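You operate a simulated robot arm through the tools that you are given. There is no shell and no other tool. Be economical: measure what you need, move in short steps, check, and stop when the job is done.

Carry out the task below with a simulated two-armed robot. There is one attempt and no reset: what you move stays moved.

JOB
Pick up the side film roll labelled "T-52" from the sewing bench top with one hand, pass it to the other hand and put it on the free corner of the side table. Take the air valve from the sewing bench top and leave it on the cream-clipped job card. Put the 22 mm press die from the sewing bench top on the narrow cream rack second shelf from the bottom and the 28 mm press die on the sample bench top. Take the green thread cone and leave it on the top slip board. Put the patch film roll from the sample bench top on the job card spot on the console desk. Put the clean filter that says "F-27" from the sample bench top on the sewing bench top and the clean filter marked "F-96" on the narrow cream rack top shelf. Push the upper bench drawer shut. Put one of the yellow tape rolls from the top shelf of the bagger spares rack in the worn parts tray. The order is free. Set down upright: air valve, green thread cone, clean filter.

It is judged by the outcome, as a careful person would: the job done as asked, and still so three seconds after it is handed in. It fails if anything else is knocked over, pushed out of place, dropped, spilled or broken.

ROBOT AND FRAMES
Two 7-joint arms with fingered hands on one trunk, on a base that drives. Base frame: it is fixed to the floor where the robot stands at the start and does not move with it; the origin is under the middle of the robot, x ahead of it, y to its left, z up; the surface under the hand at the start is at about z = 80. Lengths are in cm, angles in degrees, forces in N, time in s.
The left shoulder is at the start at [4, 10.4, 113.6], the right one opposite. With the tool pointing down near the work surface each hand reaches from about 22 to 58 cm from the robot's upright axis, wherever it stands, measured 20 degrees to its own side. Places, roughly: air valve [50, -50, 75]; clean filter [50, -325, 75]; cream-clipped job card [50, -100, 75]; free corner of the side table (20x18 cm) [-186, 62, 78]; green thread cone (6x6x7 cm) [70, -130, 130]; job card spot on the console desk (26x13 cm) [-192, -238, 90]; narrow cream rack second shelf [80, -140, 60]; narrow cream rack top shelf [80, -140, 130]; patch film roll [50, -275, 75]; press die [50, -75, 75]; sample bench top [60, -250, 80]; sewing bench top [60, -20, 80]; side film roll [50, -25, 100]; top slip board [50, -475, 75]; upper bench drawer [20, -520, 30]; worn parts tray [50, -800, 75]; yellow tape roll [50, -750, 125]. Payload 2.4 kg a hand.
The TCP of each hand is the grasp point between the finger pads, 1.7 cm short of the fingertips. In the tool frame z runs along the fingers and y along their closing line. The gripper opens to 8.8 cm. The gripper's body begins 4.7 cm behind the TCP. The gripper is a hand of 2 fingers: y runs from the thumb to the fingers, the wrist lies at [0, 0, -16.5] in the tool frame, and closing takes about 1.5 s.
Orientation is that of the tool frame in the base frame, as [roll, pitch, yaw] about the fixed x, y, z axes, in that order (R = Rz(yaw) Ry(pitch) Rx(roll)). With the fingers straight down and closing along the base's y, the tool's x points along the base's -x, its y along +y and its z along -z.

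CONTROLS
- The arms move only by the tool nudge_tool. It takes "left_increments", "right_increments" or both (then of equal length, played together; a hand with none holds still); each is a list of rows, each an object (a shift or turn left out is 0, a gripper value left out holds the last) with "dp": the shift along the base's x, y, z in mm, a list of three; "dr": the turn, a rotation vector about the base's x, y, z in degrees, a list of three. In form: [{"dp": [dx, dy, dz], "dr": [rx, ry, rz]}, ...]. A call has 1 to 10 rows; each row shifts and turns the commanded pose from where the row before left it. "left_fingers" and "right_fingers" are, for a hand that has rows, the finger opening in mm, from 0 to 88, set as the call begins (left out, the last holds). Each row takes 0.2 s and may step no farther than 5 cm and 8.6 degrees from the row before; otherwise, or with a gripper value out of range, the whole call is refused. Where a pose cannot be reached the arm comes as near as it can. A force on the tool above 40 N (or 10 N above the force at the start of the call, whichever is more), or a blocked arm, ends the call early, and 0.2 s more pass. Each finger travels about 15.3 cm/s and halts on what it meets, pressing with about 30 N; the grip force reading is that of the motor and also rises with nothing between the fingers. The clock runs only during rows and for 0.2 s after the last one: add rows that do not move to give the fingers time. It gives the time, the measured TCP pose, the force on the tool (base axes), the opening and the grip force at its end, in the units of the frame above (readings bear some noise), with the torque about the TCP (base axes, N m) and any sound that the robot's microphone picked up.
- Cameras (640 x 400 px; columns grow to the right, rows downward): "scene" is now at [11.05, -4.04, 107.99]; the picture's right is [-0.41, -0.91, 0.00], its down [0.20, -0.09, -0.98] and it looks along [0.89, -0.40, 0.22] (base axes); focal length 214 px, centre (320, 200). "left" rides on the left gripper at [-5, 0.3, -6.3] in its tool frame; the picture's right is [-0.06, -1.00, 0.00], its down [0.78, -0.05, -0.62] and it looks along [0.62, -0.04, 0.79] (tool axes); focal length 275 px, centre (320, 200). "right" rides on the right gripper at [5, 0.3, -6.4] in its tool frame; the picture's right is [-0.06, 1.00, 0.00], its down [-0.78, -0.05, -0.62] and it looks along [-0.62, -0.04, 0.79] (tool axes); focal length 275 px, centre (320, 200). There is no depth. A picture from a camera that has moved, and an enlarged one, comes with that camera's place and axes in the base frame and with its lens. The place of the scene camera against the robot may be out by one fixed shift of up to 1.8 cm in any direction.
- capture(camera): a new picture of that camera. The clock stands still meanwhile.
- move_column(by): slides the trunk up (or, below 0, down) by that many cm; the arms and the scene camera ride with it, the base frame stays. It gives what a move gives, with no picture.
- drive_base(legs): drives the robot by 1 to 6 legs, each [ahead, left, turn to the left] in cm, cm and degrees, along the robot's own axes; the way and the turn of a leg run together, so that a leg with both is an arc; at most 150 cm and 180 degrees a leg. The arms and the cameras ride along, it lands a little off, and it stops where it bumps. It gives what a move gives.
- finger_targets(finger1, thumb_bend, hand): sets how far each is bent, from 0 (flat) to 100 (curled in); at 30 the hand is open as for a grip, at 70 the pads meet at the TCP. One left out holds its place. A second passes; each finger stops where it meets its share of the squeeze, and holds until it gets a number again. A gripper value or a shape takes the hand back. It gives what a move gives, with no picture; readings hold the bend of each and the force on the fingers (four entries, about 0 where the hand has none), thumb and palm.
- grasp_type(shape, hand): the hand has 2 fingers and takes this shape, open, in about a second: jaw (thumb against the fingers, like two jaws); tri (thumb and two fingers); tip (a fingertip pinch); poke (one finger out to press); point (the index stretched); flat (the hand flat); cup (the hand cupped); fist (a fist). The gripper value then closes the fingers along that shape, each until it touches; the sizes above hold for jaw. It gives what a move gives, with no picture.
- turn_head(pan, tilt): turns the head with the scene camera to pan (to the left, within 60 degrees either way) and tilt (down, from -29 to 69), counted from straight ahead of the robot. It gives what a move gives.
- enlarge(camera, box): a new picture of the part [left, top, right, bottom] of that camera's present view, enlarged. The clock stands still meanwhile.
- sign_off(): hands the job in; it is judged then, once.

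Go step by step. Nothing tells you exact positions but the pictures and the camera data: compare them with the known pose of the tool, close in by small moves and look again before you grip or let go. The budget is 525 turns and 318 pictures, counting those below and the enlarged ones. Unless the task says otherwise, let go and move clear before handing in, and close with one line.

The tools are called after "Call:" as name(argument=value, ...) on one line, values as JSON. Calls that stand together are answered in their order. nudge_tool: Moves the arms, as the interface text tells. Its arguments: {"type":"object","properties":{"left_increments":{"type":"array"},"left_fingers":{"type":"number"},"right_increments":{"type":"array"},"right_fingers":{"type":"number"}},"required":[]} The other tools are called the same way: move_column (by) slides the trunk up or down; grasp_type (shape, hand) gives the hand a shape; finger_targets (finger1, thumb_bend, hand) moves the fingers one by one; drive_base (legs) drives the base; turn_head (pan, tilt) turns the head that bears the scene camera; capture (camera) takes a picture; enlarge (camera, box) takes an enlarged picture of a part of a camera's view; sign_off () hands the job in.

At the start:

```text
time_s: 0.0
left_eef_pos: [35.5, -3.62, 114.09]
left_tool_rot: [180.0, 0.0, -180.0]
left_wrist_force: [-0.3, 0.0, 0.0]
left_ft_torque: [0.0, -0.03, 0.01]
left_grip_width: 8.77
left_gripper_force: 0.1
left_shape: jaw
left_bend: [30.0, 30.0]
left_finger forces: [0.1, 0.0, 0.1, 0.0, 0.0, 0.0]
right_eef_pos: [27.28, -30.11, 107.43]
right_tool_rot: [-180.0, 0.0, -180.0]
right_wrist_force: [0.8, 0.6, -0.1]
right_ft_torque: [-0.01, 0.0, 0.03]
right_grip_width: 8.78
right_gripper_force: 0.1
right_shape: jaw
right_bend: [30.0, 30.0]
right_finger forces: [0.0, 0.0, 0.1, 0.0, 0.1, 0.0]
trunk travel left (down, up): [-36.6, 48.3]
robot x, y, heading: [-0.25, 0.07, -0.1]
head pan, tilt: [-60.2, 46.3]
```

scene: 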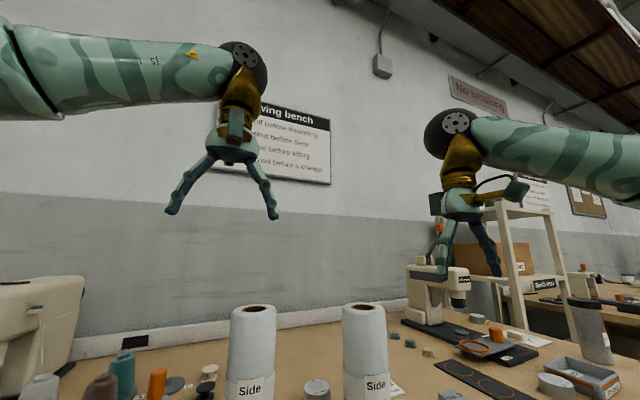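
right: 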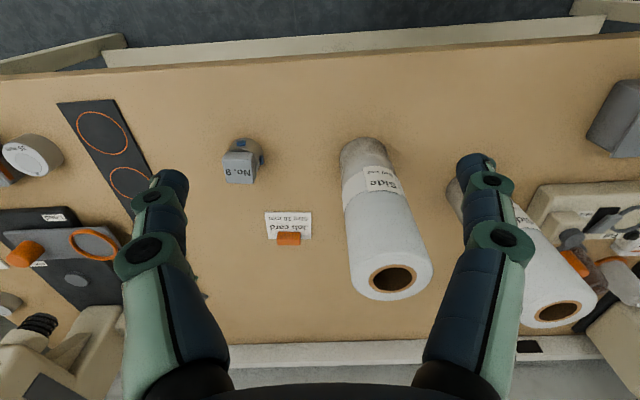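
left: 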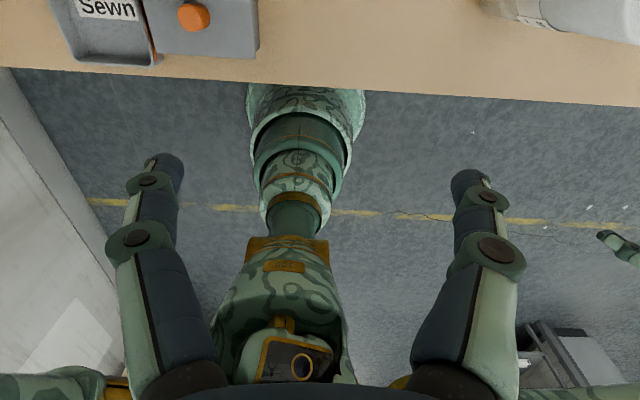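

I see two side film rolls standing on the sewing bench ahead and some small items; labels need reading. I'll turn the head and look at the bench more carefully.

Call:
turn_head(pan=-20, tilt=30)

Call:
capture(camera="scene")

```text
time_s: 1.1
left_eef_pos: [35.52, -3.46, 114.03]
left_tool_rot: [179.9, 0.1, -180.0]
left_wrist_force: [0.1, -0.1, 0.1]
left_ft_torque: [-0.01, 0.04, 0.01]
left_grip_width: 8.79
left_gripper_force: 0.1
left_shape: jaw
left_bend: [30.0, 30.0]
left_finger forces: [0.0, 0.0, 0.0, 0.0, 0.1, 0.1]
right_eef_pos: [27.36, -30.03, 107.51]
right_tool_rot: [180.0, 0.0, 179.9]
right_wrist_force: [0.1, 0.0, -0.1]
right_ft_torque: [-0.02, 0.02, -0.02]
right_grip_width: 8.8
right_gripper_force: 0.2
right_shape: jaw
right_bend: [30.0, 30.0]
right_finger forces: [0.0, 0.1, 0.0, 0.0, 0.0, 0.0]
trunk travel left (down, up): [-36.6, 48.3]
robot x, y, heading: [0.33, 0.03, -0.2]
head pan, tilt: [-20.0, 30.0]
```

```text
314 pictures are left
camera scene: at [12.09, -3.82, 101.51], right [-0.34, -0.94, 0.0], down [-0.45, 0.16, -0.88], along [0.83, -0.3, -0.47], focal length 214 px, centre (320, 200)
```

scene: 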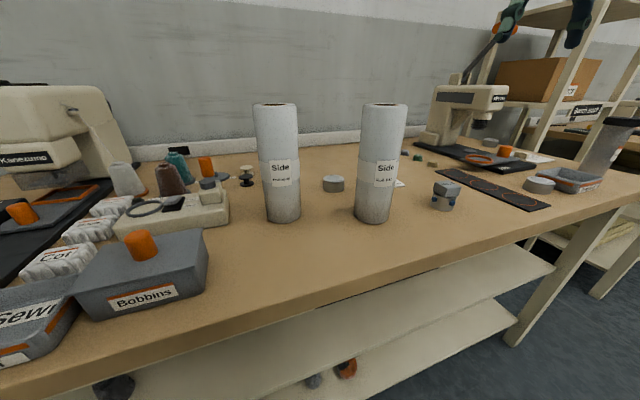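

The whole sewing bench is visible; now I'll enlarge to read labels.

Call:
enlarge(camera="scene", box=[230, 90, 470, 240])

Call:
enlarge(camera="scene", box=[400, 70, 640, 220])

Call:
enlarge(camera="right", box=[0, 60, 640, 340])

```text
2.67 times, centred on (350, 165) of scene
camera zoom: at [12.09, -3.82, 101.51], right [-0.34, -0.94, 0.0], down [-0.45, 0.16, -0.88], along [0.83, -0.3, -0.47], focal length 572 px, centre (240, 293)
```

zoom: 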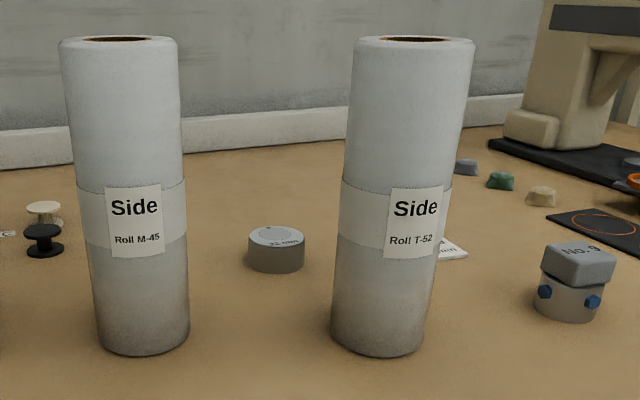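

```text
2.67 times, centred on (520, 145) of scene
camera zoom: at [12.09, -3.82, 101.51], right [-0.34, -0.94, 0.0], down [-0.45, 0.16, -0.88], along [0.83, -0.3, -0.47], focal length 572 px, centre (-213, 347)
```

zoom: 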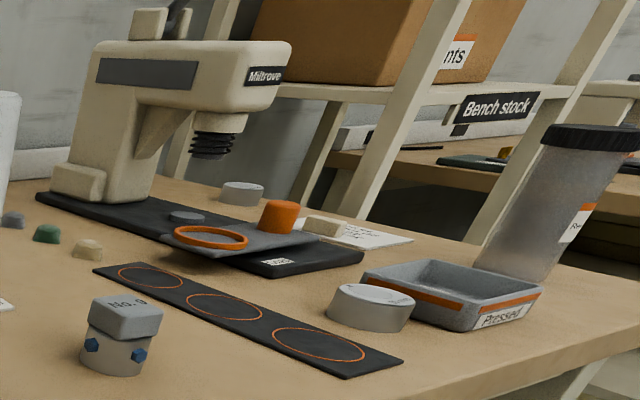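

```text
1.00 times, centred on (320, 200) of right (not enlarged: the box is as wide or as high as the picture)
camera zoom: at [22.44, -29.62, 113.83], right [0.06, 1.0, 0.0], down [0.78, -0.05, 0.62], along [0.62, -0.04, -0.79], focal length 275 px, centre (320, 200)
```

zoom: 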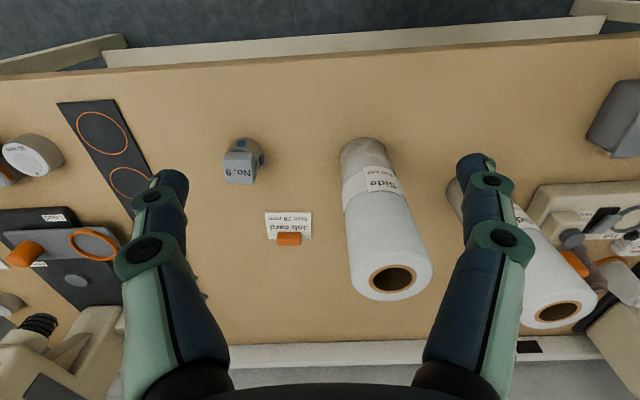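

The T-52 roll is the right-hand one; "No. 9" with blue bolts looks like the air valve. I'll zoom on the dies and cards to read sizes.

Call:
enlarge(camera="scene", box=[310, 160, 370, 200])

Call:
enlarge(camera="scene", box=[470, 130, 570, 200])

Call:
enlarge(camera="right", box=[0, 100, 100, 180])

```text
10.00 times, centred on (340, 180) of scene
camera zoom: at [12.09, -3.82, 101.51], right [-0.34, -0.94, 0.0], down [-0.45, 0.16, -0.88], along [0.83, -0.3, -0.47], focal length 2145 px, centre (120, 400)
```

zoom: 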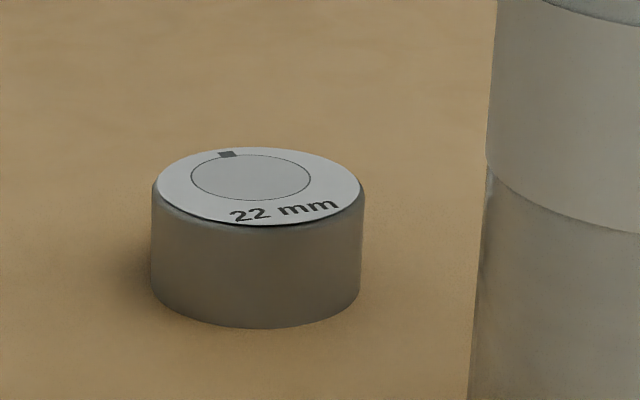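

```text
5.71 times, centred on (520, 165) of scene
camera zoom: at [12.09, -3.82, 101.51], right [-0.34, -0.94, 0.0], down [-0.45, 0.16, -0.88], along [0.83, -0.3, -0.47], focal length 1226 px, centre (-823, 400)
```

zoom: 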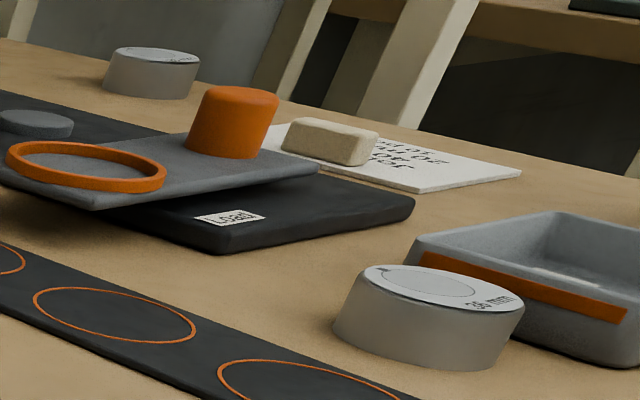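

```text
5.00 times, centred on (50, 140) of right
camera zoom: at [22.44, -29.62, 113.83], right [0.06, 1.0, 0.0], down [0.78, -0.05, 0.62], along [0.62, -0.04, -0.79], focal length 1376 px, centre (1670, 500)
```

zoom: 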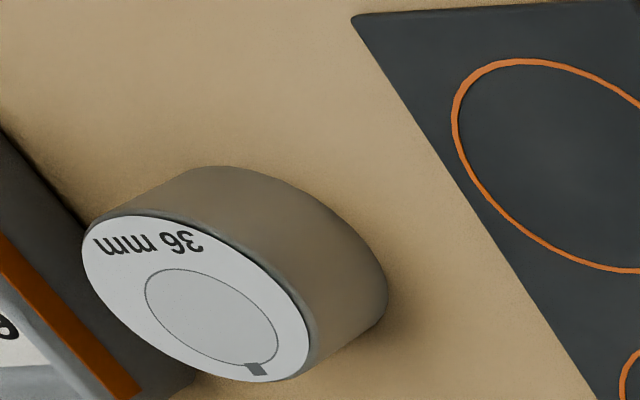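

Dies: 22 mm sits between the rolls, 36 mm is nearest the tray, so the 28 mm is probably the one at the back. I begin with roll T-52, moving the right hand nearer over it to look.

Call:
nudge_tool(right_increments=[{"dp": [30, 15, 40]}, {"dp": [30, 15, 10]}], right_fingers=88)

Call:
capture(camera="right")

Call:
capture(camera="scene")

```text
refused: row 1 steps farther than a row can; nothing moved
```

```text
307 pictures are left
camera right: at [22.44, -29.62, 113.83], right [0.06, 1.0, 0.0], down [0.78, -0.05, 0.62], along [0.62, -0.04, -0.79], focal length 275 px, centre (320, 200)
```

right: 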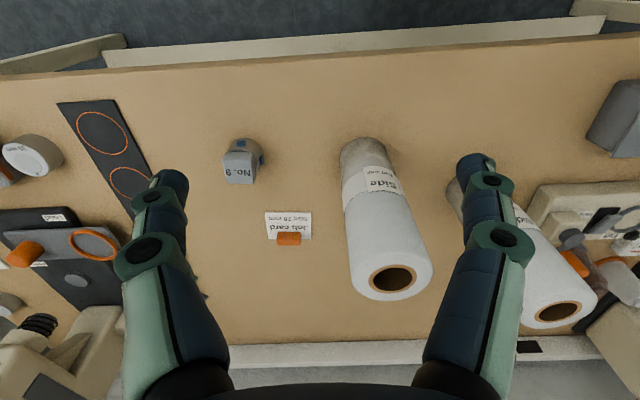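

```text
306 pictures are left
camera scene: at [12.09, -3.82, 101.51], right [-0.34, -0.94, 0.0], down [-0.45, 0.16, -0.88], along [0.83, -0.3, -0.47], focal length 214 px, centre (320, 200)
```

scene: 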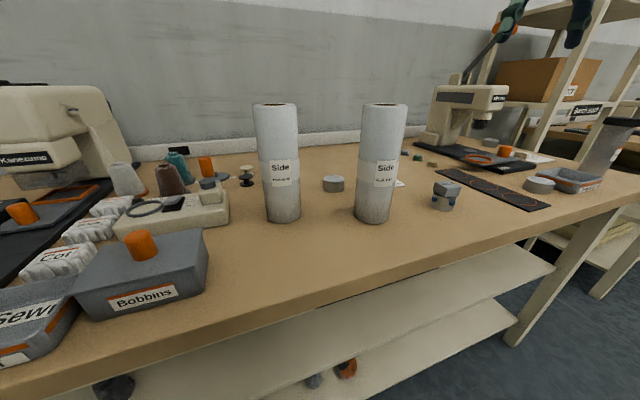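

Step was too long; I'll use shorter rows.

Call:
nudge_tool(right_increments=[{"dp": [30, 10, 25]}, {"dp": [35, 20, 20]}, {"dp": [10, 15, 0]}], right_fingers=88)

Call:
capture(camera="right")

```text
time_s: 1.9
left_eef_pos: [35.59, -3.43, 113.95]
left_tool_rot: [180.0, 0.0, -180.0]
left_wrist_force: [-0.1, 0.4, 0.2]
left_ft_torque: [0.02, 0.03, -0.02]
left_grip_width: 8.8
left_gripper_force: 0.0
left_shape: jaw
left_bend: [30.0, 30.0]
left_finger forces: [0.0, 0.0, 0.0, 0.0, 0.0, 0.0]
right_eef_pos: [34.65, -25.6, 112.13]
right_tool_rot: [-179.9, 0.0, -180.0]
right_wrist_force: [-0.6, -0.3, 0.1]
right_ft_torque: [0.0, 0.0, 0.01]
right_grip_width: 8.8
right_gripper_force: 0.0
right_shape: jaw
right_bend: [30.0, 30.0]
right_finger forces: [0.0, 0.0, 0.1, 0.1, 0.0, 0.0]
trunk travel left (down, up): [-36.6, 48.3]
robot x, y, heading: [0.33, -0.18, 0.1]
head pan, tilt: [-20.0, 30.0]
```

```text
305 pictures are left
camera right: at [29.77, -25.21, 118.39], right [0.06, 1.0, 0.0], down [0.78, -0.05, 0.62], along [0.62, -0.04, -0.79], focal length 275 px, centre (320, 200)
```

right: 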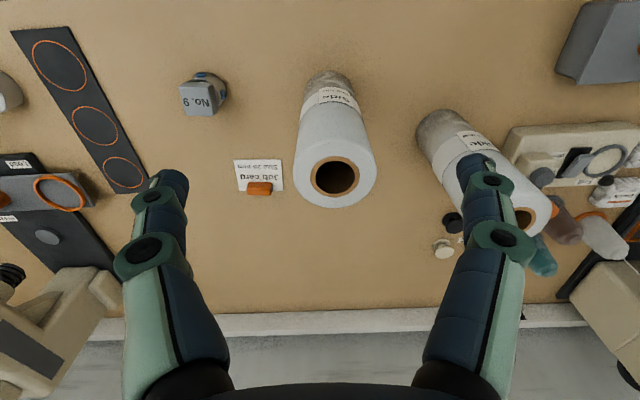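

The roll's top centre triangulates to about [42, -24.8, 100] with diameter 6.5. I'll go over it, look, then descend.

Call:
nudge_tool(right_increments=[{"dp": [40, 4, 0]}, {"dp": [34, 4, 0]}, {"dp": [0, 0, -40]}, {"dp": [0, 0, -20]}])

Call:
capture(camera="right")

Call:
capture(camera="scene")

```text
time_s: 2.9
left_eef_pos: [35.54, -3.45, 114.08]
left_tool_rot: [-180.0, 0.0, 180.0]
left_wrist_force: [0.2, -0.5, 0.1]
left_ft_torque: [0.01, 0.01, -0.03]
left_grip_width: 8.77
left_gripper_force: 0.1
left_shape: jaw
left_bend: [30.0, 30.0]
left_finger forces: [0.0, 0.0, 0.1, 0.0, 0.0, 0.0]
right_eef_pos: [42.21, -24.73, 105.99]
right_tool_rot: [179.9, 0.0, -179.9]
right_wrist_force: [0.2, -0.8, -0.4]
right_ft_torque: [-0.05, -0.04, -0.02]
right_grip_width: 8.79
right_gripper_force: 0.1
right_shape: jaw
right_bend: [30.0, 30.0]
right_finger forces: [0.0, 0.0, 0.0, 0.1, 0.0, 0.1]
trunk travel left (down, up): [-36.6, 48.3]
robot x, y, heading: [0.04, -0.03, 0.1]
head pan, tilt: [-20.0, 30.0]
```

```text
304 pictures are left
camera right: at [37.29, -24.37, 112.3], right [0.06, 1.0, 0.0], down [0.78, -0.05, 0.62], along [0.62, -0.04, -0.79], focal length 275 px, centre (320, 200)
```

right: 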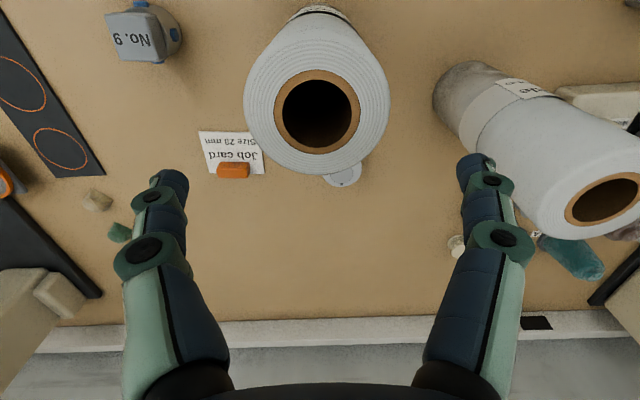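

```text
303 pictures are left
camera scene: at [12.03, -3.8, 101.24], right [-0.34, -0.94, 0.0], down [-0.47, 0.17, -0.87], along [0.81, -0.3, -0.5], focal length 214 px, centre (320, 200)
```

scene: 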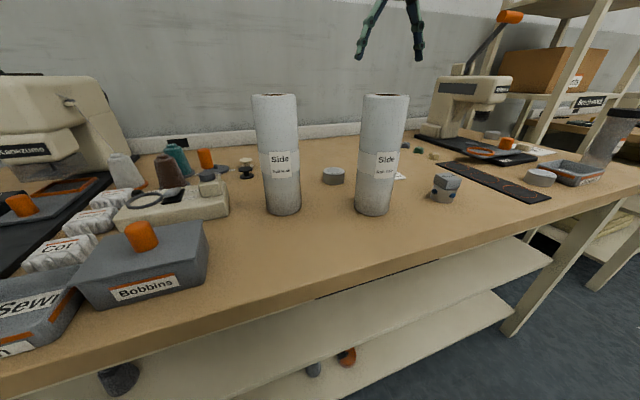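

The hand is centred over the roll; I descend and close.

Call:
nudge_tool(right_increments=[{"dp": [-2, 0, -30]}, {"dp": [0, 0, -30]}, {"dp": [0, 0, -30]}, {"dp": [0, 0, -5]}])

Call:
capture(camera="scene")

```text
time_s: 3.9
left_eef_pos: [35.42, -3.42, 114.29]
left_tool_rot: [180.0, 0.0, -180.0]
left_wrist_force: [0.2, 0.0, 0.7]
left_ft_torque: [0.0, 0.01, 0.01]
left_grip_width: 8.81
left_gripper_force: 0.1
left_shape: jaw
left_bend: [30.0, 30.0]
left_finger forces: [0.0, 0.0, 0.0, 0.0, 0.0, 0.0]
right_eef_pos: [42.13, -24.79, 97.13]
right_tool_rot: [179.9, 1.0, 179.8]
right_wrist_force: [-1.8, -3.3, 22.0]
right_ft_torque: [-0.26, -0.04, 0.01]
right_grip_width: 8.67
right_gripper_force: 0.1
right_shape: jaw
right_bend: [30.0, 30.0]
right_finger forces: [9.0, 0.0, 0.1, 0.1, 18.2, 0.1]
trunk travel left (down, up): [-36.6, 48.3]
robot x, y, heading: [0.3, 0.15, 0.3]
head pan, tilt: [-20.0, 30.0]
stopped in row 4 (right hand): the force on the tool passed its limit at 43 N (the readings are from after the stop); the commanded pose is now the measured one
```

```text
302 pictures are left
camera scene: at [11.88, -3.76, 101.27], right [-0.34, -0.94, 0.0], down [-0.47, 0.17, -0.87], along [0.81, -0.3, -0.5], focal length 214 px, centre (320, 200)
```

scene: 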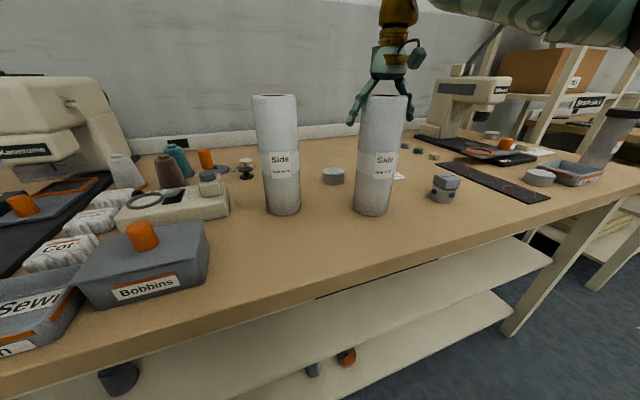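

The splayed fingers touch the rim at this depth; I'll back up a little and close.

Call:
nudge_tool(right_increments=[{"dp": [0, 0, 8]}, {"dp": [0, 0, 0]}])

Call:
nudge_tool(right_increments=[{"dp": [0, 0, 0]}, {"dp": [0, 0, 0]}, {"dp": [0, 0, 0]}, {"dp": [0, 0, 0]}, {"dp": [0, 0, 0]}, {"dp": [0, 0, 0]}, {"dp": [0, 0, 0]}, {"dp": [0, 0, 0]}], right_fingers=40)

Call:
capture(camera="scene")

```text
time_s: 4.5
left_eef_pos: [35.58, -3.41, 114.05]
left_tool_rot: [-180.0, 0.0, -180.0]
left_wrist_force: [0.4, -0.5, -0.3]
left_ft_torque: [-0.01, 0.03, -0.02]
left_grip_width: 8.81
left_gripper_force: 0.1
left_shape: jaw
left_bend: [30.0, 30.0]
left_finger forces: [0.0, 0.0, 0.1, 0.0, 0.0, 0.0]
right_eef_pos: [42.21, -24.67, 97.69]
right_tool_rot: [179.8, 0.4, 180.0]
right_wrist_force: [-0.7, -0.6, 0.6]
right_ft_torque: [-0.01, 0.01, 0.0]
right_grip_width: 8.74
right_gripper_force: 0.0
right_shape: jaw
right_bend: [30.0, 30.0]
right_finger forces: [3.5, 0.0, 0.1, 0.0, 4.1, 0.1]
trunk travel left (down, up): [-36.6, 48.3]
robot x, y, heading: [-0.07, -0.37, -0.1]
head pan, tilt: [-20.0, 30.0]
```

```text
time_s: 6.3
left_eef_pos: [35.43, -3.55, 114.06]
left_tool_rot: [-179.9, 0.0, 180.0]
left_wrist_force: [-0.1, -0.3, -1.1]
left_ft_torque: [0.01, 0.03, 0.0]
left_grip_width: 8.78
left_gripper_force: 0.1
left_shape: jaw
left_bend: [30.0, 30.0]
left_finger forces: [0.0, 0.0, 0.0, 0.1, 0.0, 0.0]
right_eef_pos: [42.22, -24.7, 97.6]
right_tool_rot: [-180.0, 0.6, 180.0]
right_wrist_force: [-0.5, 0.8, 0.4]
right_ft_torque: [0.09, -0.01, 0.0]
right_grip_width: 6.62
right_gripper_force: 29.8
right_shape: jaw
right_bend: [64.0, 59.0]
right_finger forces: [29.6, 0.0, 0.0, 0.0, 28.2, 0.1]
trunk travel left (down, up): [-36.6, 48.3]
robot x, y, heading: [0.58, -0.04, -0.0]
head pan, tilt: [-20.0, 30.0]
```

```text
301 pictures are left
camera scene: at [12.03, -3.8, 101.24], right [-0.34, -0.94, 0.0], down [-0.47, 0.17, -0.87], along [0.81, -0.3, -0.5], focal length 214 px, centre (320, 200)
```

scene: 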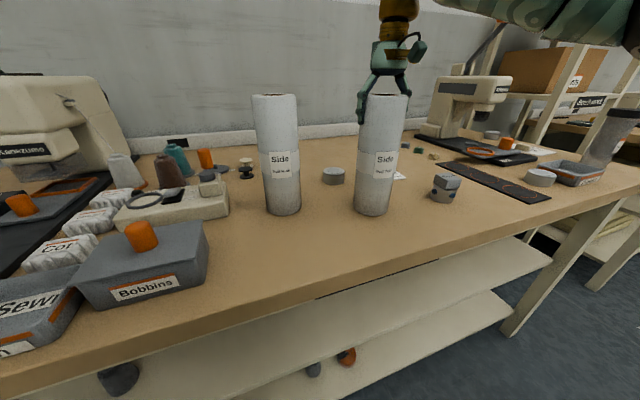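

Gripped at 6.6 cm. I lift it straight up.

Call:
nudge_tool(right_increments=[{"dp": [0, 0, 10]}, {"dp": [0, 0, 20]}, {"dp": [0, 0, 30]}, {"dp": [0, 0, 40]}, {"dp": [0, 0, 40]}, {"dp": [0, 0, 40]}])

Call:
capture(camera="scene")

```text
time_s: 7.7
left_eef_pos: [35.51, -3.4, 114.0]
left_tool_rot: [-180.0, 0.1, 179.9]
left_wrist_force: [-0.4, -0.3, 0.8]
left_ft_torque: [0.02, -0.05, -0.01]
left_grip_width: 8.77
left_gripper_force: 0.0
left_shape: jaw
left_bend: [30.0, 30.0]
left_finger forces: [0.1, 0.1, 0.1, 0.0, 0.1, 0.0]
right_eef_pos: [42.22, -24.68, 115.71]
right_tool_rot: [180.0, 0.4, 180.0]
right_wrist_force: [-1.0, -0.6, -4.4]
right_ft_torque: [-0.01, 0.02, 0.0]
right_grip_width: 6.61
right_gripper_force: 29.5
right_shape: jaw
right_bend: [64.0, 59.0]
right_finger forces: [28.3, 0.0, 0.0, 0.0, 27.9, 0.0]
trunk travel left (down, up): [-36.6, 48.3]
robot x, y, heading: [0.08, 0.37, 0.2]
head pan, tilt: [-20.0, 30.0]
```

```text
300 pictures are left
camera scene: at [12.04, -3.8, 101.24], right [-0.34, -0.94, 0.0], down [-0.47, 0.17, -0.87], along [0.81, -0.3, -0.5], focal length 214 px, centre (320, 200)
```

scene: 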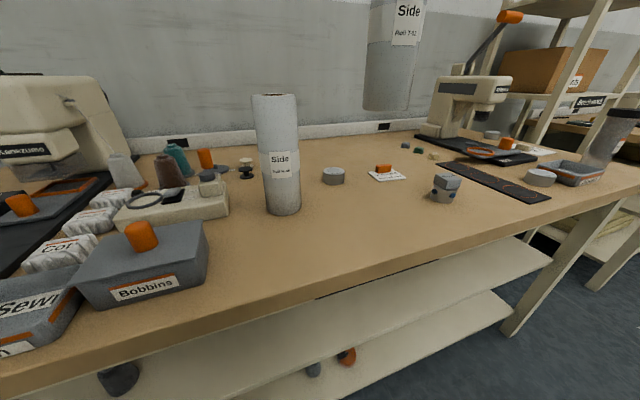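

The roll hangs clear. I'll rotate the left hand to a level pose for the handover, well away from the roll, and raise the roll a bit more.

Call:
nudge_tool(left_increments=[{"dp": [6, 8, 0], "dr": [0, -8.5, 0]}, {"dp": [6, 8, 0], "dr": [0, -8.5, 0]}, {"dp": [6, 8, 0], "dr": [0, -8.5, 0]}, {"dp": [6, 8, 0], "dr": [0, -8.5, 0]}, {"dp": [6, 8, 0], "dr": [0, -8.5, 0]}, {"dp": [6, 8, 0], "dr": [0, -8.5, 0]}, {"dp": [6, 8, 0], "dr": [0, -8.5, 0]}, {"dp": [6, 8, 0], "dr": [0, -8.5, 0]}, {"dp": [6, 8, 0], "dr": [0, -8.5, 0]}, {"dp": [6, 8, 0], "dr": [0, -8.5, 0]}], right_increments=[{"dp": [0, 0, 6]}, {"dp": [0, 0, 6]}, {"dp": [0, 0, 6]}, {"dp": [0, 0, 6]}, {"dp": [0, 0, 6]}, {"dp": [0, 0, 6]}, {"dp": [0, 0, 6]}, {"dp": [0, 0, 6]}, {"dp": [0, 0, 6]}, {"dp": [0, 0, 0]}], left_fingers=88)

Call:
nudge_tool(left_increments=[{"dr": [0, -5, 0]}, {"dr": [0, 0, -8.5]}, {"dr": [0, 0, -8.5]}, {"dr": [0, 0, -8.5]}, {"dr": [0, 0, -8.5]}, {"dr": [0, 0, -8.5]}, {"dr": [0, 0, -8.5]}, {"dr": [0, 0, -8.5]}])

Call:
turn_head(pan=-15, tilt=0)

Call:
capture(camera="scene")

Call:
capture(camera="left")

```text
time_s: 9.9
left_eef_pos: [41.53, 4.35, 114.02]
left_tool_rot: [179.8, 85.1, 179.8]
left_wrist_force: [0.7, -0.1, 0.4]
left_ft_torque: [-0.04, 0.0, 0.05]
left_grip_width: 8.81
left_gripper_force: 0.1
left_shape: jaw
left_bend: [30.0, 30.0]
left_finger forces: [0.0, 0.1, 0.0, 0.0, 0.0, 0.0]
right_eef_pos: [42.17, -24.74, 121.16]
right_tool_rot: [179.9, 0.6, 180.0]
right_wrist_force: [-1.1, -0.1, -6.0]
right_ft_torque: [0.02, 0.01, -0.01]
right_grip_width: 6.62
right_gripper_force: 29.8
right_shape: jaw
right_bend: [64.0, 59.0]
right_finger forces: [27.9, 0.1, 0.0, 0.1, 28.0, 0.0]
trunk travel left (down, up): [-36.6, 48.3]
robot x, y, heading: [-0.27, 0.21, -0.1]
head pan, tilt: [-20.0, 30.0]
```

```text
time_s: 11.7
left_eef_pos: [38.34, -1.21, 116.59]
left_tool_rot: [-175.6, 89.1, 165.1]
left_wrist_force: [-0.3, 0.3, 0.7]
left_ft_torque: [0.01, -0.01, 0.02]
left_grip_width: 8.8
left_gripper_force: 0.2
left_shape: jaw
left_bend: [30.0, 30.0]
left_finger forces: [0.1, 0.0, 0.1, 0.0, 0.1, 0.0]
left hand out of reach, approached as far as the arm can: row 3, 4, 5, 6, 7, 8
right_eef_pos: [42.09, -24.76, 121.11]
right_tool_rot: [179.9, 0.5, 179.9]
right_wrist_force: [0.6, -0.1, -4.8]
right_ft_torque: [0.0, 0.01, 0.01]
right_grip_width: 6.61
right_gripper_force: 29.6
right_shape: jaw
right_bend: [64.0, 59.0]
right_finger forces: [27.9, 0.0, 0.0, 0.1, 27.8, 0.0]
trunk travel left (down, up): [-36.6, 48.3]
robot x, y, heading: [-0.54, -0.29, 0.1]
head pan, tilt: [-20.0, 30.0]
```

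```text
time_s: 12.7
left_eef_pos: [38.47, -1.18, 116.64]
left_tool_rot: [-174.8, 89.1, 165.8]
left_wrist_force: [-0.7, 0.2, 0.3]
left_ft_torque: [0.03, 0.04, -0.01]
left_grip_width: 8.81
left_gripper_force: 0.1
left_shape: jaw
left_bend: [30.0, 30.0]
left_finger forces: [0.0, 0.0, 0.0, 0.0, 0.0, 0.1]
right_eef_pos: [42.12, -24.68, 121.02]
right_tool_rot: [179.8, 0.4, 179.9]
right_wrist_force: [0.8, 0.1, -4.6]
right_ft_torque: [0.0, -0.03, -0.02]
right_grip_width: 6.61
right_gripper_force: 30.3
right_shape: jaw
right_bend: [64.0, 59.0]
right_finger forces: [28.0, 0.1, 0.0, 0.0, 27.8, 0.1]
trunk travel left (down, up): [-36.6, 48.3]
robot x, y, heading: [-0.03, 0.23, -0.1]
head pan, tilt: [-15.0, 0.0]
```

```text
299 pictures are left
camera scene: at [12.25, -3.05, 106.06], right [-0.26, -0.97, 0.0], down [0.0, 0.0, -1.0], along [0.97, -0.26, 0.0], focal length 214 px, centre (320, 200)
```

scene: 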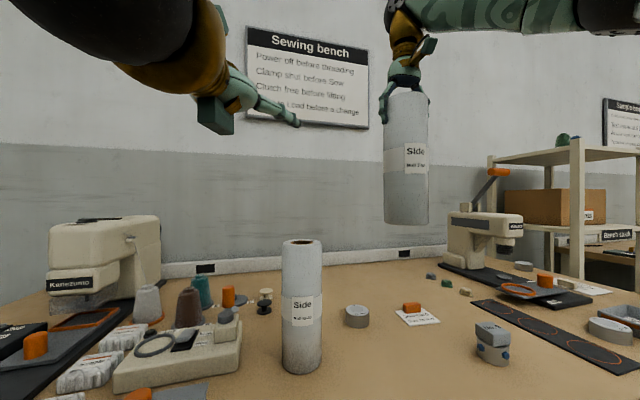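

```text
298 pictures are left
camera left: at [32.53, 1.09, 121.63], right [-0.33, -0.94, 0.06], down [-0.61, 0.16, -0.77], along [0.72, -0.29, -0.63], focal length 275 px, centre (320, 200)
```

left: 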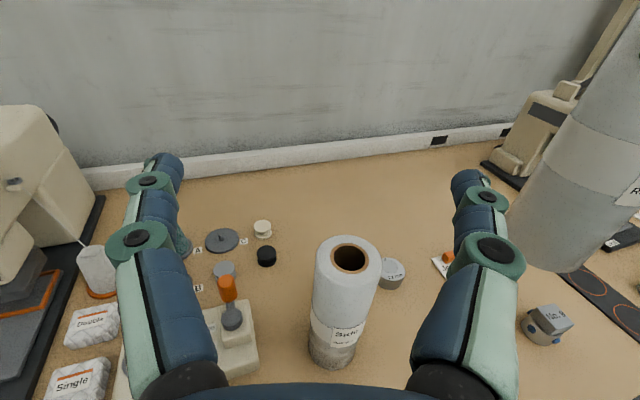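

The left arm can't turn that far; I'll command it back to a yaw of about -20°, which works well. I also raise the trunk slightly for clearance over the other roll.

Call:
nudge_tool(left_increments=[{"dr": [0, 0, 8]}, {"dr": [0, 0, 8]}, {"dr": [0, 0, 8]}, {"dr": [0, 0, 8]}, {"dr": [0, 0, 8]}, {"dp": [0, 0, 0]}])

Call:
move_column(by=4)

Call:
capture(camera="left")

```text
time_s: 14.1
left_eef_pos: [38.38, -1.33, 116.71]
left_tool_rot: [-177.2, 89.0, -156.3]
left_wrist_force: [0.5, -0.9, -0.4]
left_ft_torque: [0.01, 0.02, -0.03]
left_grip_width: 8.77
left_gripper_force: 0.1
left_shape: jaw
left_bend: [30.0, 30.0]
left_finger forces: [0.0, 0.0, 0.1, 0.0, 0.0, 0.0]
right_eef_pos: [42.16, -24.93, 121.14]
right_tool_rot: [179.9, 0.5, 179.9]
right_wrist_force: [-0.2, 0.8, -3.9]
right_ft_torque: [-0.02, -0.02, 0.02]
right_grip_width: 6.6
right_gripper_force: 29.7
right_shape: jaw
right_bend: [64.0, 59.0]
right_finger forces: [27.9, 0.0, 0.0, 0.1, 27.9, 0.0]
trunk travel left (down, up): [-36.6, 48.3]
robot x, y, heading: [0.06, 0.3, 0.2]
head pan, tilt: [-15.0, 0.0]
```

```text
time_s: 14.9
left_eef_pos: [38.36, -1.32, 120.61]
left_tool_rot: [-177.1, 89.0, -156.3]
left_wrist_force: [-0.8, -0.4, -0.4]
left_ft_torque: [0.01, -0.03, -0.02]
left_grip_width: 8.78
left_gripper_force: 0.0
left_shape: jaw
left_bend: [30.0, 30.0]
left_finger forces: [0.0, 0.1, 0.1, 0.1, 0.0, 0.0]
right_eef_pos: [42.21, -24.74, 125.08]
right_tool_rot: [-180.0, 0.5, 179.9]
right_wrist_force: [0.7, 0.4, -4.7]
right_ft_torque: [-0.01, 0.0, -0.04]
right_grip_width: 6.61
right_gripper_force: 29.7
right_shape: jaw
right_bend: [64.0, 59.0]
right_finger forces: [27.9, 0.0, 0.0, 0.0, 27.9, 0.0]
trunk travel left (down, up): [-40.6, 44.3]
robot x, y, heading: [-0.19, 0.13, 0.0]
head pan, tilt: [-15.0, 0.0]
```

```text
297 pictures are left
camera left: at [32.36, -3.17, 125.65], right [0.35, -0.93, 0.06], down [-0.57, -0.27, -0.77], along [0.74, 0.24, -0.63], focal length 275 px, centre (320, 200)
```

left: 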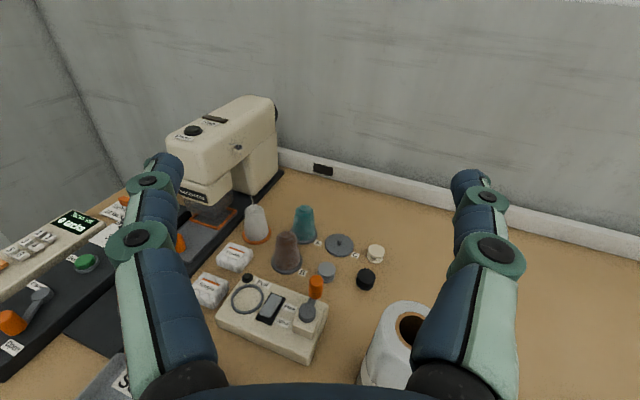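

The commanded pose follows the reached one, so I'll turn back by -36°.

Call:
nudge_tool(left_increments=[{"dr": [0, 0, -8]}, {"dr": [0, 0, -8]}, {"dr": [0, 0, -8]}, {"dr": [0, 0, -8]}, {"dr": [0, 0, -4]}])

Call:
capture(camera="left")

```text
time_s: 16.1
left_eef_pos: [38.46, -1.26, 120.59]
left_tool_rot: [-176.9, 89.1, 167.8]
left_wrist_force: [0.1, -0.1, -0.9]
left_ft_torque: [-0.02, 0.0, -0.01]
left_grip_width: 8.81
left_gripper_force: 0.1
left_shape: jaw
left_bend: [30.0, 30.0]
left_finger forces: [0.1, 0.0, 0.0, 0.0, 0.1, 0.0]
right_eef_pos: [42.33, -24.76, 125.03]
right_tool_rot: [-180.0, 0.5, 179.9]
right_wrist_force: [0.3, -0.2, -4.3]
right_ft_torque: [0.0, -0.03, -0.03]
right_grip_width: 6.6
right_gripper_force: 30.2
right_shape: jaw
right_bend: [64.0, 59.0]
right_finger forces: [27.9, 0.0, 0.0, 0.0, 27.8, 0.0]
trunk travel left (down, up): [-40.6, 44.3]
robot x, y, heading: [0.23, 0.05, -0.3]
head pan, tilt: [-15.0, 0.0]
```

```text
296 pictures are left
camera left: at [32.37, 0.73, 125.66], right [-0.26, -0.96, 0.06], down [-0.62, 0.12, -0.77], along [0.74, -0.24, -0.63], focal length 275 px, centre (320, 200)
```

left: 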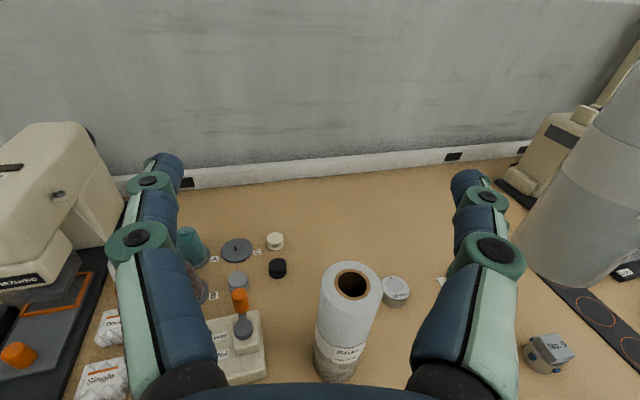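

Now I align: roll to about [47.6, -8.9], left hand 11 cm behind it at roll mid-lower height.

Call:
nudge_tool(left_increments=[{"dp": [-5, -15, -15]}, {"dp": [-5, -16, -15]}, {"dp": [-5, -16, -16]}, {"dp": [0, 0, 0]}], right_increments=[{"dp": [25, 0, 0]}, {"dp": [25, 35, 0]}, {"dp": [3, 45, 0]}, {"dp": [0, 40, 0]}])

Call:
nudge_tool(right_increments=[{"dp": [0, 39, 0]}, {"dp": [0, 0, 0]}])

Call:
capture(camera="left")

Call:
capture(camera="scene")

```text
time_s: 17.1
left_eef_pos: [36.75, -5.83, 116.01]
left_tool_rot: [-173.2, 89.0, 171.5]
left_wrist_force: [0.3, 0.8, 0.0]
left_ft_torque: [0.04, -0.01, 0.0]
left_grip_width: 8.79
left_gripper_force: 0.0
left_shape: jaw
left_bend: [30.0, 30.0]
left_finger forces: [0.0, 0.0, 0.0, 0.0, 0.0, 0.1]
right_eef_pos: [47.33, -12.6, 125.1]
right_tool_rot: [-179.9, 0.6, 179.9]
right_wrist_force: [0.5, 0.7, -4.8]
right_ft_torque: [0.01, -0.03, -0.01]
right_grip_width: 6.62
right_gripper_force: 29.9
right_shape: jaw
right_bend: [64.0, 59.0]
right_finger forces: [27.8, 0.0, 0.1, 0.0, 27.7, 0.0]
trunk travel left (down, up): [-40.6, 44.3]
robot x, y, heading: [-0.17, 0.17, 0.0]
head pan, tilt: [-15.0, 0.0]
```

```text
time_s: 17.7
left_eef_pos: [36.7, -5.86, 115.85]
left_tool_rot: [-174.3, 89.1, 170.4]
left_wrist_force: [0.2, 0.1, -0.1]
left_ft_torque: [-0.01, -0.03, 0.01]
left_grip_width: 8.79
left_gripper_force: 0.1
left_shape: jaw
left_bend: [30.0, 30.0]
left_finger forces: [0.1, 0.0, 0.0, 0.0, 0.1, 0.1]
right_eef_pos: [47.67, -8.65, 125.15]
right_tool_rot: [180.0, 0.5, 179.8]
right_wrist_force: [0.2, 0.1, -4.9]
right_ft_torque: [-0.01, 0.01, 0.02]
right_grip_width: 6.62
right_gripper_force: 29.9
right_shape: jaw
right_bend: [64.0, 59.0]
right_finger forces: [27.7, 0.0, 0.1, 0.0, 27.6, 0.0]
trunk travel left (down, up): [-40.6, 44.3]
robot x, y, heading: [-0.11, 0.04, 0.0]
head pan, tilt: [-15.0, 0.0]
```

```text
295 pictures are left
camera left: at [30.71, -3.91, 121.03], right [-0.26, -0.96, 0.06], down [-0.62, 0.12, -0.77], along [0.74, -0.24, -0.63], focal length 275 px, centre (320, 200)
```

left: 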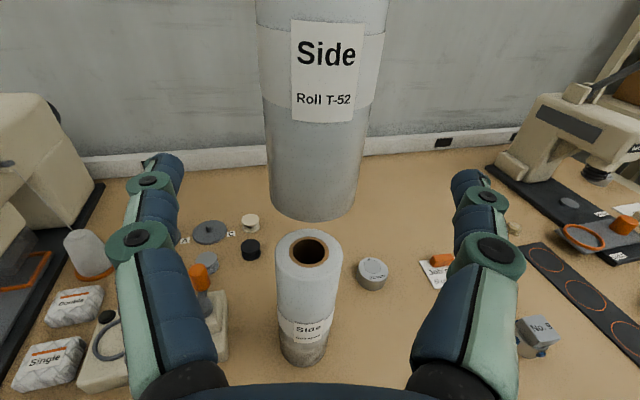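

```text
294 pictures are left
camera scene: at [12.15, -3.04, 110.09], right [-0.26, -0.97, 0.0], down [0.0, 0.0, -1.0], along [0.97, -0.26, 0.0], focal length 214 px, centre (320, 200)
```

scene: 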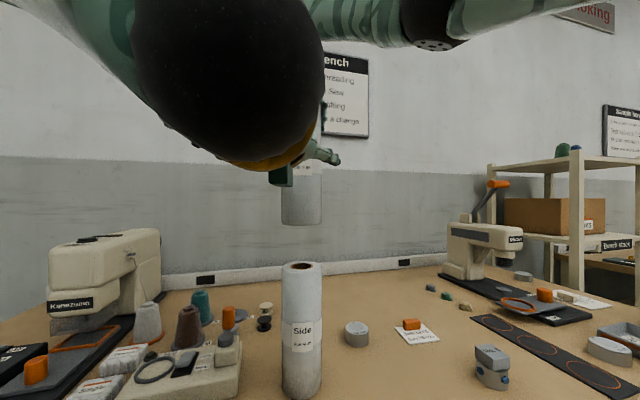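

Aligned. Left hand advances around the roll.

Call:
nudge_tool(left_increments=[{"dp": [27, -7, 0]}, {"dp": [27, -7, 0]}, {"dp": [27, -7, 0]}, {"dp": [24, -7, 0]}, {"dp": [0, 0, 0]}])

Call:
capture(camera="left")

```text
time_s: 18.9
left_eef_pos: [47.28, -8.86, 116.1]
left_tool_rot: [-174.7, 89.2, 170.2]
left_wrist_force: [-0.7, 0.6, -0.4]
left_ft_torque: [0.0, 0.02, 0.0]
left_grip_width: 8.79
left_gripper_force: 0.1
left_shape: jaw
left_bend: [30.0, 30.0]
left_finger forces: [0.0, 0.0, 0.0, 0.0, 0.1, 0.1]
right_eef_pos: [47.62, -8.61, 125.1]
right_tool_rot: [179.9, 0.6, 179.9]
right_wrist_force: [0.6, -0.1, -5.1]
right_ft_torque: [0.0, -0.02, -0.02]
right_grip_width: 6.6
right_gripper_force: 30.2
right_shape: jaw
right_bend: [64.0, 59.0]
right_finger forces: [27.5, 0.1, 0.1, 0.0, 27.6, 0.0]
trunk travel left (down, up): [-40.6, 44.3]
robot x, y, heading: [0.16, -0.19, 0.2]
head pan, tilt: [-15.0, 0.0]
```

```text
293 pictures are left
camera left: at [41.32, -6.82, 121.12], right [-0.26, -0.96, 0.06], down [-0.62, 0.12, -0.77], along [0.74, -0.24, -0.63], focal length 275 px, centre (320, 200)
```

left: 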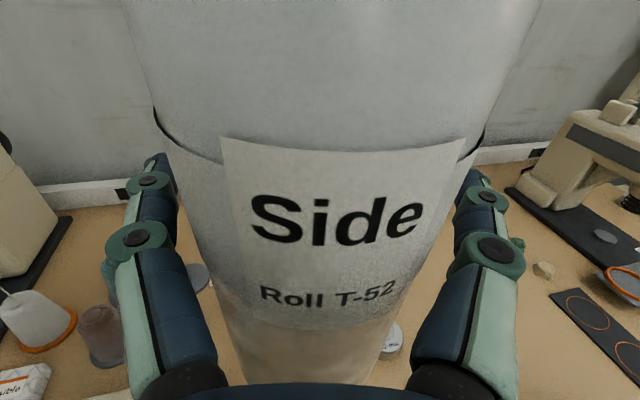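

Well seated between the fingers; I close the left hand.

Call:
nudge_tool(left_increments=[{"dp": [0, 0, 0]}, {"dp": [0, 0, 0]}, {"dp": [0, 0, 0]}, {"dp": [0, 0, 0]}, {"dp": [0, 0, 0]}, {"dp": [0, 0, 0]}, {"dp": [0, 0, 0]}, {"dp": [0, 0, 0]}], left_fingers=40)

```text
time_s: 20.7
left_eef_pos: [47.49, -8.94, 116.06]
left_tool_rot: [-174.7, 89.1, 169.9]
left_wrist_force: [1.7, -1.6, 0.0]
left_ft_torque: [-0.01, 0.03, 0.11]
left_grip_width: 5.93
left_gripper_force: 29.8
left_shape: jaw
left_bend: [70.0, 68.0]
left_finger forces: [26.2, 0.1, 0.0, 0.1, 28.5, 0.0]
right_eef_pos: [47.66, -8.61, 125.09]
right_tool_rot: [180.0, 0.4, 179.8]
right_wrist_force: [-1.9, 1.4, -3.0]
right_ft_torque: [0.15, 0.09, -0.06]
right_grip_width: 6.64
right_gripper_force: 29.8
right_shape: jaw
right_bend: [64.0, 59.0]
right_finger forces: [28.8, 0.0, 0.0, 0.1, 26.3, 0.1]
trunk travel left (down, up): [-40.6, 44.3]
robot x, y, heading: [0.07, 0.0, -0.1]
head pan, tilt: [-15.0, 0.0]
```

Both grip. A quick look before the right hand lets go.

Call:
capture(camera="left")

```text
292 pictures are left
camera left: at [41.3, -6.81, 121.12], right [-0.26, -0.96, 0.06], down [-0.62, 0.12, -0.77], along [0.74, -0.24, -0.63], focal length 275 px, centre (320, 200)
```

left: 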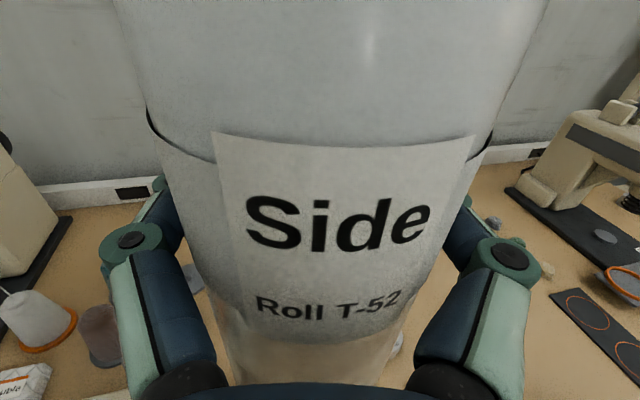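

The left fingers wrap slightly past the axis: secure. Right hand opens and rises.

Call:
nudge_tool(right_increments=[{"dp": [0, 0, 0]}, {"dp": [0, 0, 0]}, {"dp": [0, 0, 0]}, {"dp": [0, 0, 0]}, {"dp": [0, 0, 20]}, {"dp": [0, 0, 40]}, {"dp": [0, 0, 40]}], right_fingers=88)

Call:
capture(camera="right")

```text
time_s: 22.3
left_eef_pos: [47.39, -8.82, 116.05]
left_tool_rot: [-173.8, 89.2, 171.0]
left_wrist_force: [0.2, 0.0, 0.1]
left_ft_torque: [-0.02, 0.01, -0.01]
left_grip_width: 5.9
left_gripper_force: 29.8
left_shape: jaw
left_bend: [70.0, 69.0]
left_finger forces: [26.6, 0.0, 0.0, 0.1, 27.0, 0.0]
right_eef_pos: [46.42, -8.49, 129.71]
right_tool_rot: [-180.0, 0.6, 179.9]
right_wrist_force: [-0.1, -0.2, 0.3]
right_ft_torque: [0.01, -0.01, 0.0]
right_grip_width: 8.78
right_gripper_force: 0.0
right_shape: jaw
right_bend: [30.0, 30.0]
right_finger forces: [0.0, 0.0, 0.0, 0.0, 0.0, 0.1]
right hand out of reach, approached as far as the arm can: row 6, 7
trunk travel left (down, up): [-40.6, 44.3]
robot x, y, heading: [-0.08, -0.08, 0.2]
head pan, tilt: [-15.0, 0.0]
```

```text
291 pictures are left
camera right: at [41.49, -8.13, 135.96], right [0.06, 1.0, 0.0], down [0.78, -0.05, 0.63], along [0.63, -0.04, -0.78], focal length 275 px, centre (320, 200)
```

right: 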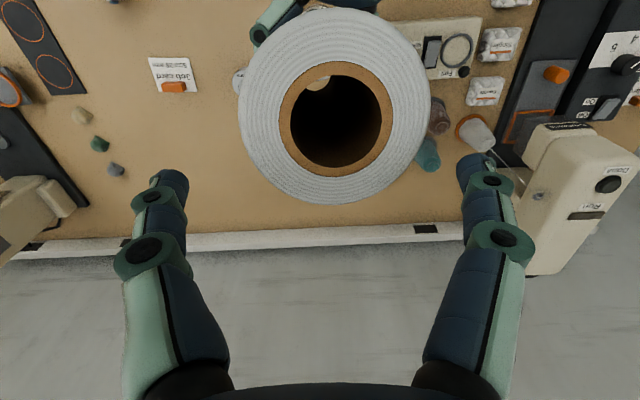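

The right hand can't rise further, so the left lowers the roll 4 cm, then the right hand backs away to the right.

Call:
nudge_tool(left_increments=[{"dp": [0, 0, -20]}, {"dp": [0, 0, -20]}, {"dp": [0, 0, 0]}, {"dp": [0, 0, 0]}, {"dp": [0, 0, 0]}, {"dp": [0, 0, 0]}], right_increments=[{"dp": [0, 0, 0]}, {"dp": [0, 0, 0]}, {"dp": [-20, -40, 0]}, {"dp": [-20, -40, 0]}, {"dp": [-20, -40, 0]}, {"dp": [-20, -40, 0]}])

Call:
capture(camera="scene")

```text
time_s: 23.7
left_eef_pos: [47.46, -8.74, 112.33]
left_tool_rot: [-176.7, 89.0, 168.2]
left_wrist_force: [0.0, -0.1, -0.7]
left_ft_torque: [-0.03, -0.04, -0.04]
left_grip_width: 5.91
left_gripper_force: 30.4
left_shape: jaw
left_bend: [70.0, 69.0]
left_finger forces: [26.3, 0.0, 0.1, 0.0, 26.9, 0.1]
right_eef_pos: [38.07, -24.81, 129.55]
right_tool_rot: [180.0, 0.6, 179.9]
right_wrist_force: [0.0, -0.5, 0.2]
right_ft_torque: [-0.02, 0.03, 0.02]
right_grip_width: 8.78
right_gripper_force: 0.1
right_shape: jaw
right_bend: [30.0, 30.0]
right_finger forces: [0.0, 0.0, 0.0, 0.0, 0.0, 0.1]
trunk travel left (down, up): [-40.6, 44.3]
robot x, y, heading: [0.18, 0.25, -0.1]
head pan, tilt: [-15.0, 0.0]
```

```text
290 pictures are left
camera scene: at [12.12, -3.08, 110.1], right [-0.26, -0.97, 0.0], down [0.0, 0.0, -1.0], along [0.97, -0.26, 0.0], focal length 214 px, centre (320, 200)
```

scene: 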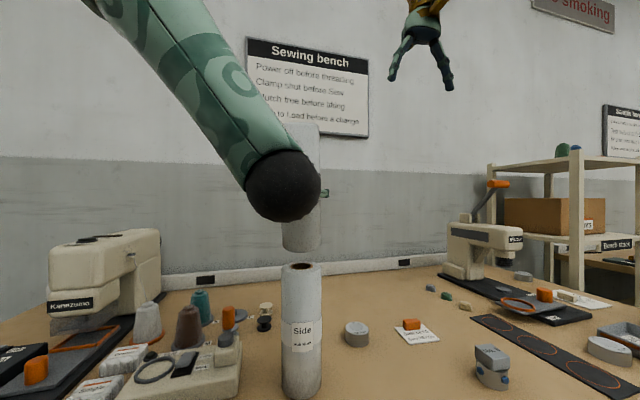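

I lift the roll up again away from the other roll, and pull back, watching the load.

Call:
nudge_tool(left_increments=[{"dp": [0, 0, 20]}, {"dp": [0, 0, 30]}, {"dp": [-20, 20, 20]}, {"dp": [-30, 20, 0]}, {"dp": [0, 0, 0]}])

Call:
capture(camera="left")

Call:
capture(camera="scene")

```text
time_s: 24.9
left_eef_pos: [42.42, -5.24, 119.31]
left_tool_rot: [-176.4, 89.0, 168.1]
left_wrist_force: [-0.4, -0.7, -5.0]
left_ft_torque: [-0.03, -0.04, -0.02]
left_grip_width: 5.89
left_gripper_force: 30.1
left_shape: jaw
left_bend: [71.0, 69.0]
left_finger forces: [26.4, 0.1, 0.0, 0.0, 27.1, 0.1]
right_eef_pos: [38.06, -24.67, 129.52]
right_tool_rot: [179.8, 0.5, 179.9]
right_wrist_force: [0.4, -0.7, -0.9]
right_ft_torque: [-0.01, -0.02, 0.0]
right_grip_width: 8.83
right_gripper_force: 0.0
right_shape: jaw
right_bend: [30.0, 30.0]
right_finger forces: [0.0, 0.0, 0.1, 0.1, 0.0, 0.0]
trunk travel left (down, up): [-40.6, 44.3]
robot x, y, heading: [-0.26, -0.28, -0.1]
head pan, tilt: [-15.0, 0.0]
```

```text
289 pictures are left
camera left: at [36.31, -3.21, 124.41], right [-0.26, -0.96, 0.06], down [-0.62, 0.12, -0.77], along [0.74, -0.24, -0.63], focal length 275 px, centre (320, 200)
```

left: 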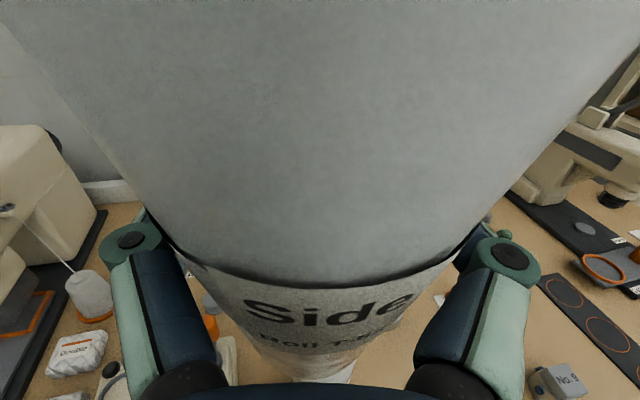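

```text
288 pictures are left
camera scene: at [12.15, -3.04, 110.09], right [-0.26, -0.97, 0.0], down [0.0, 0.0, -1.0], along [0.97, -0.26, 0.0], focal length 214 px, centre (320, 200)
```

scene: 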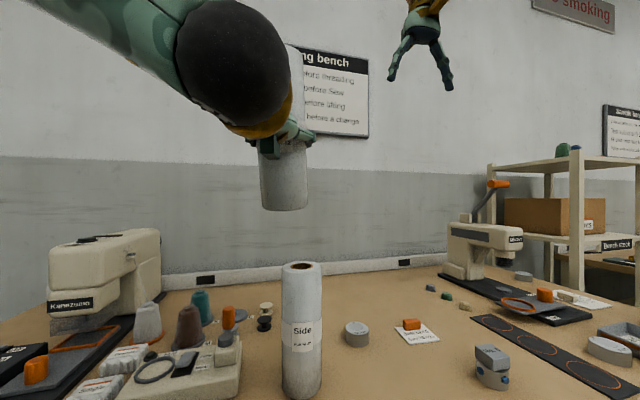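

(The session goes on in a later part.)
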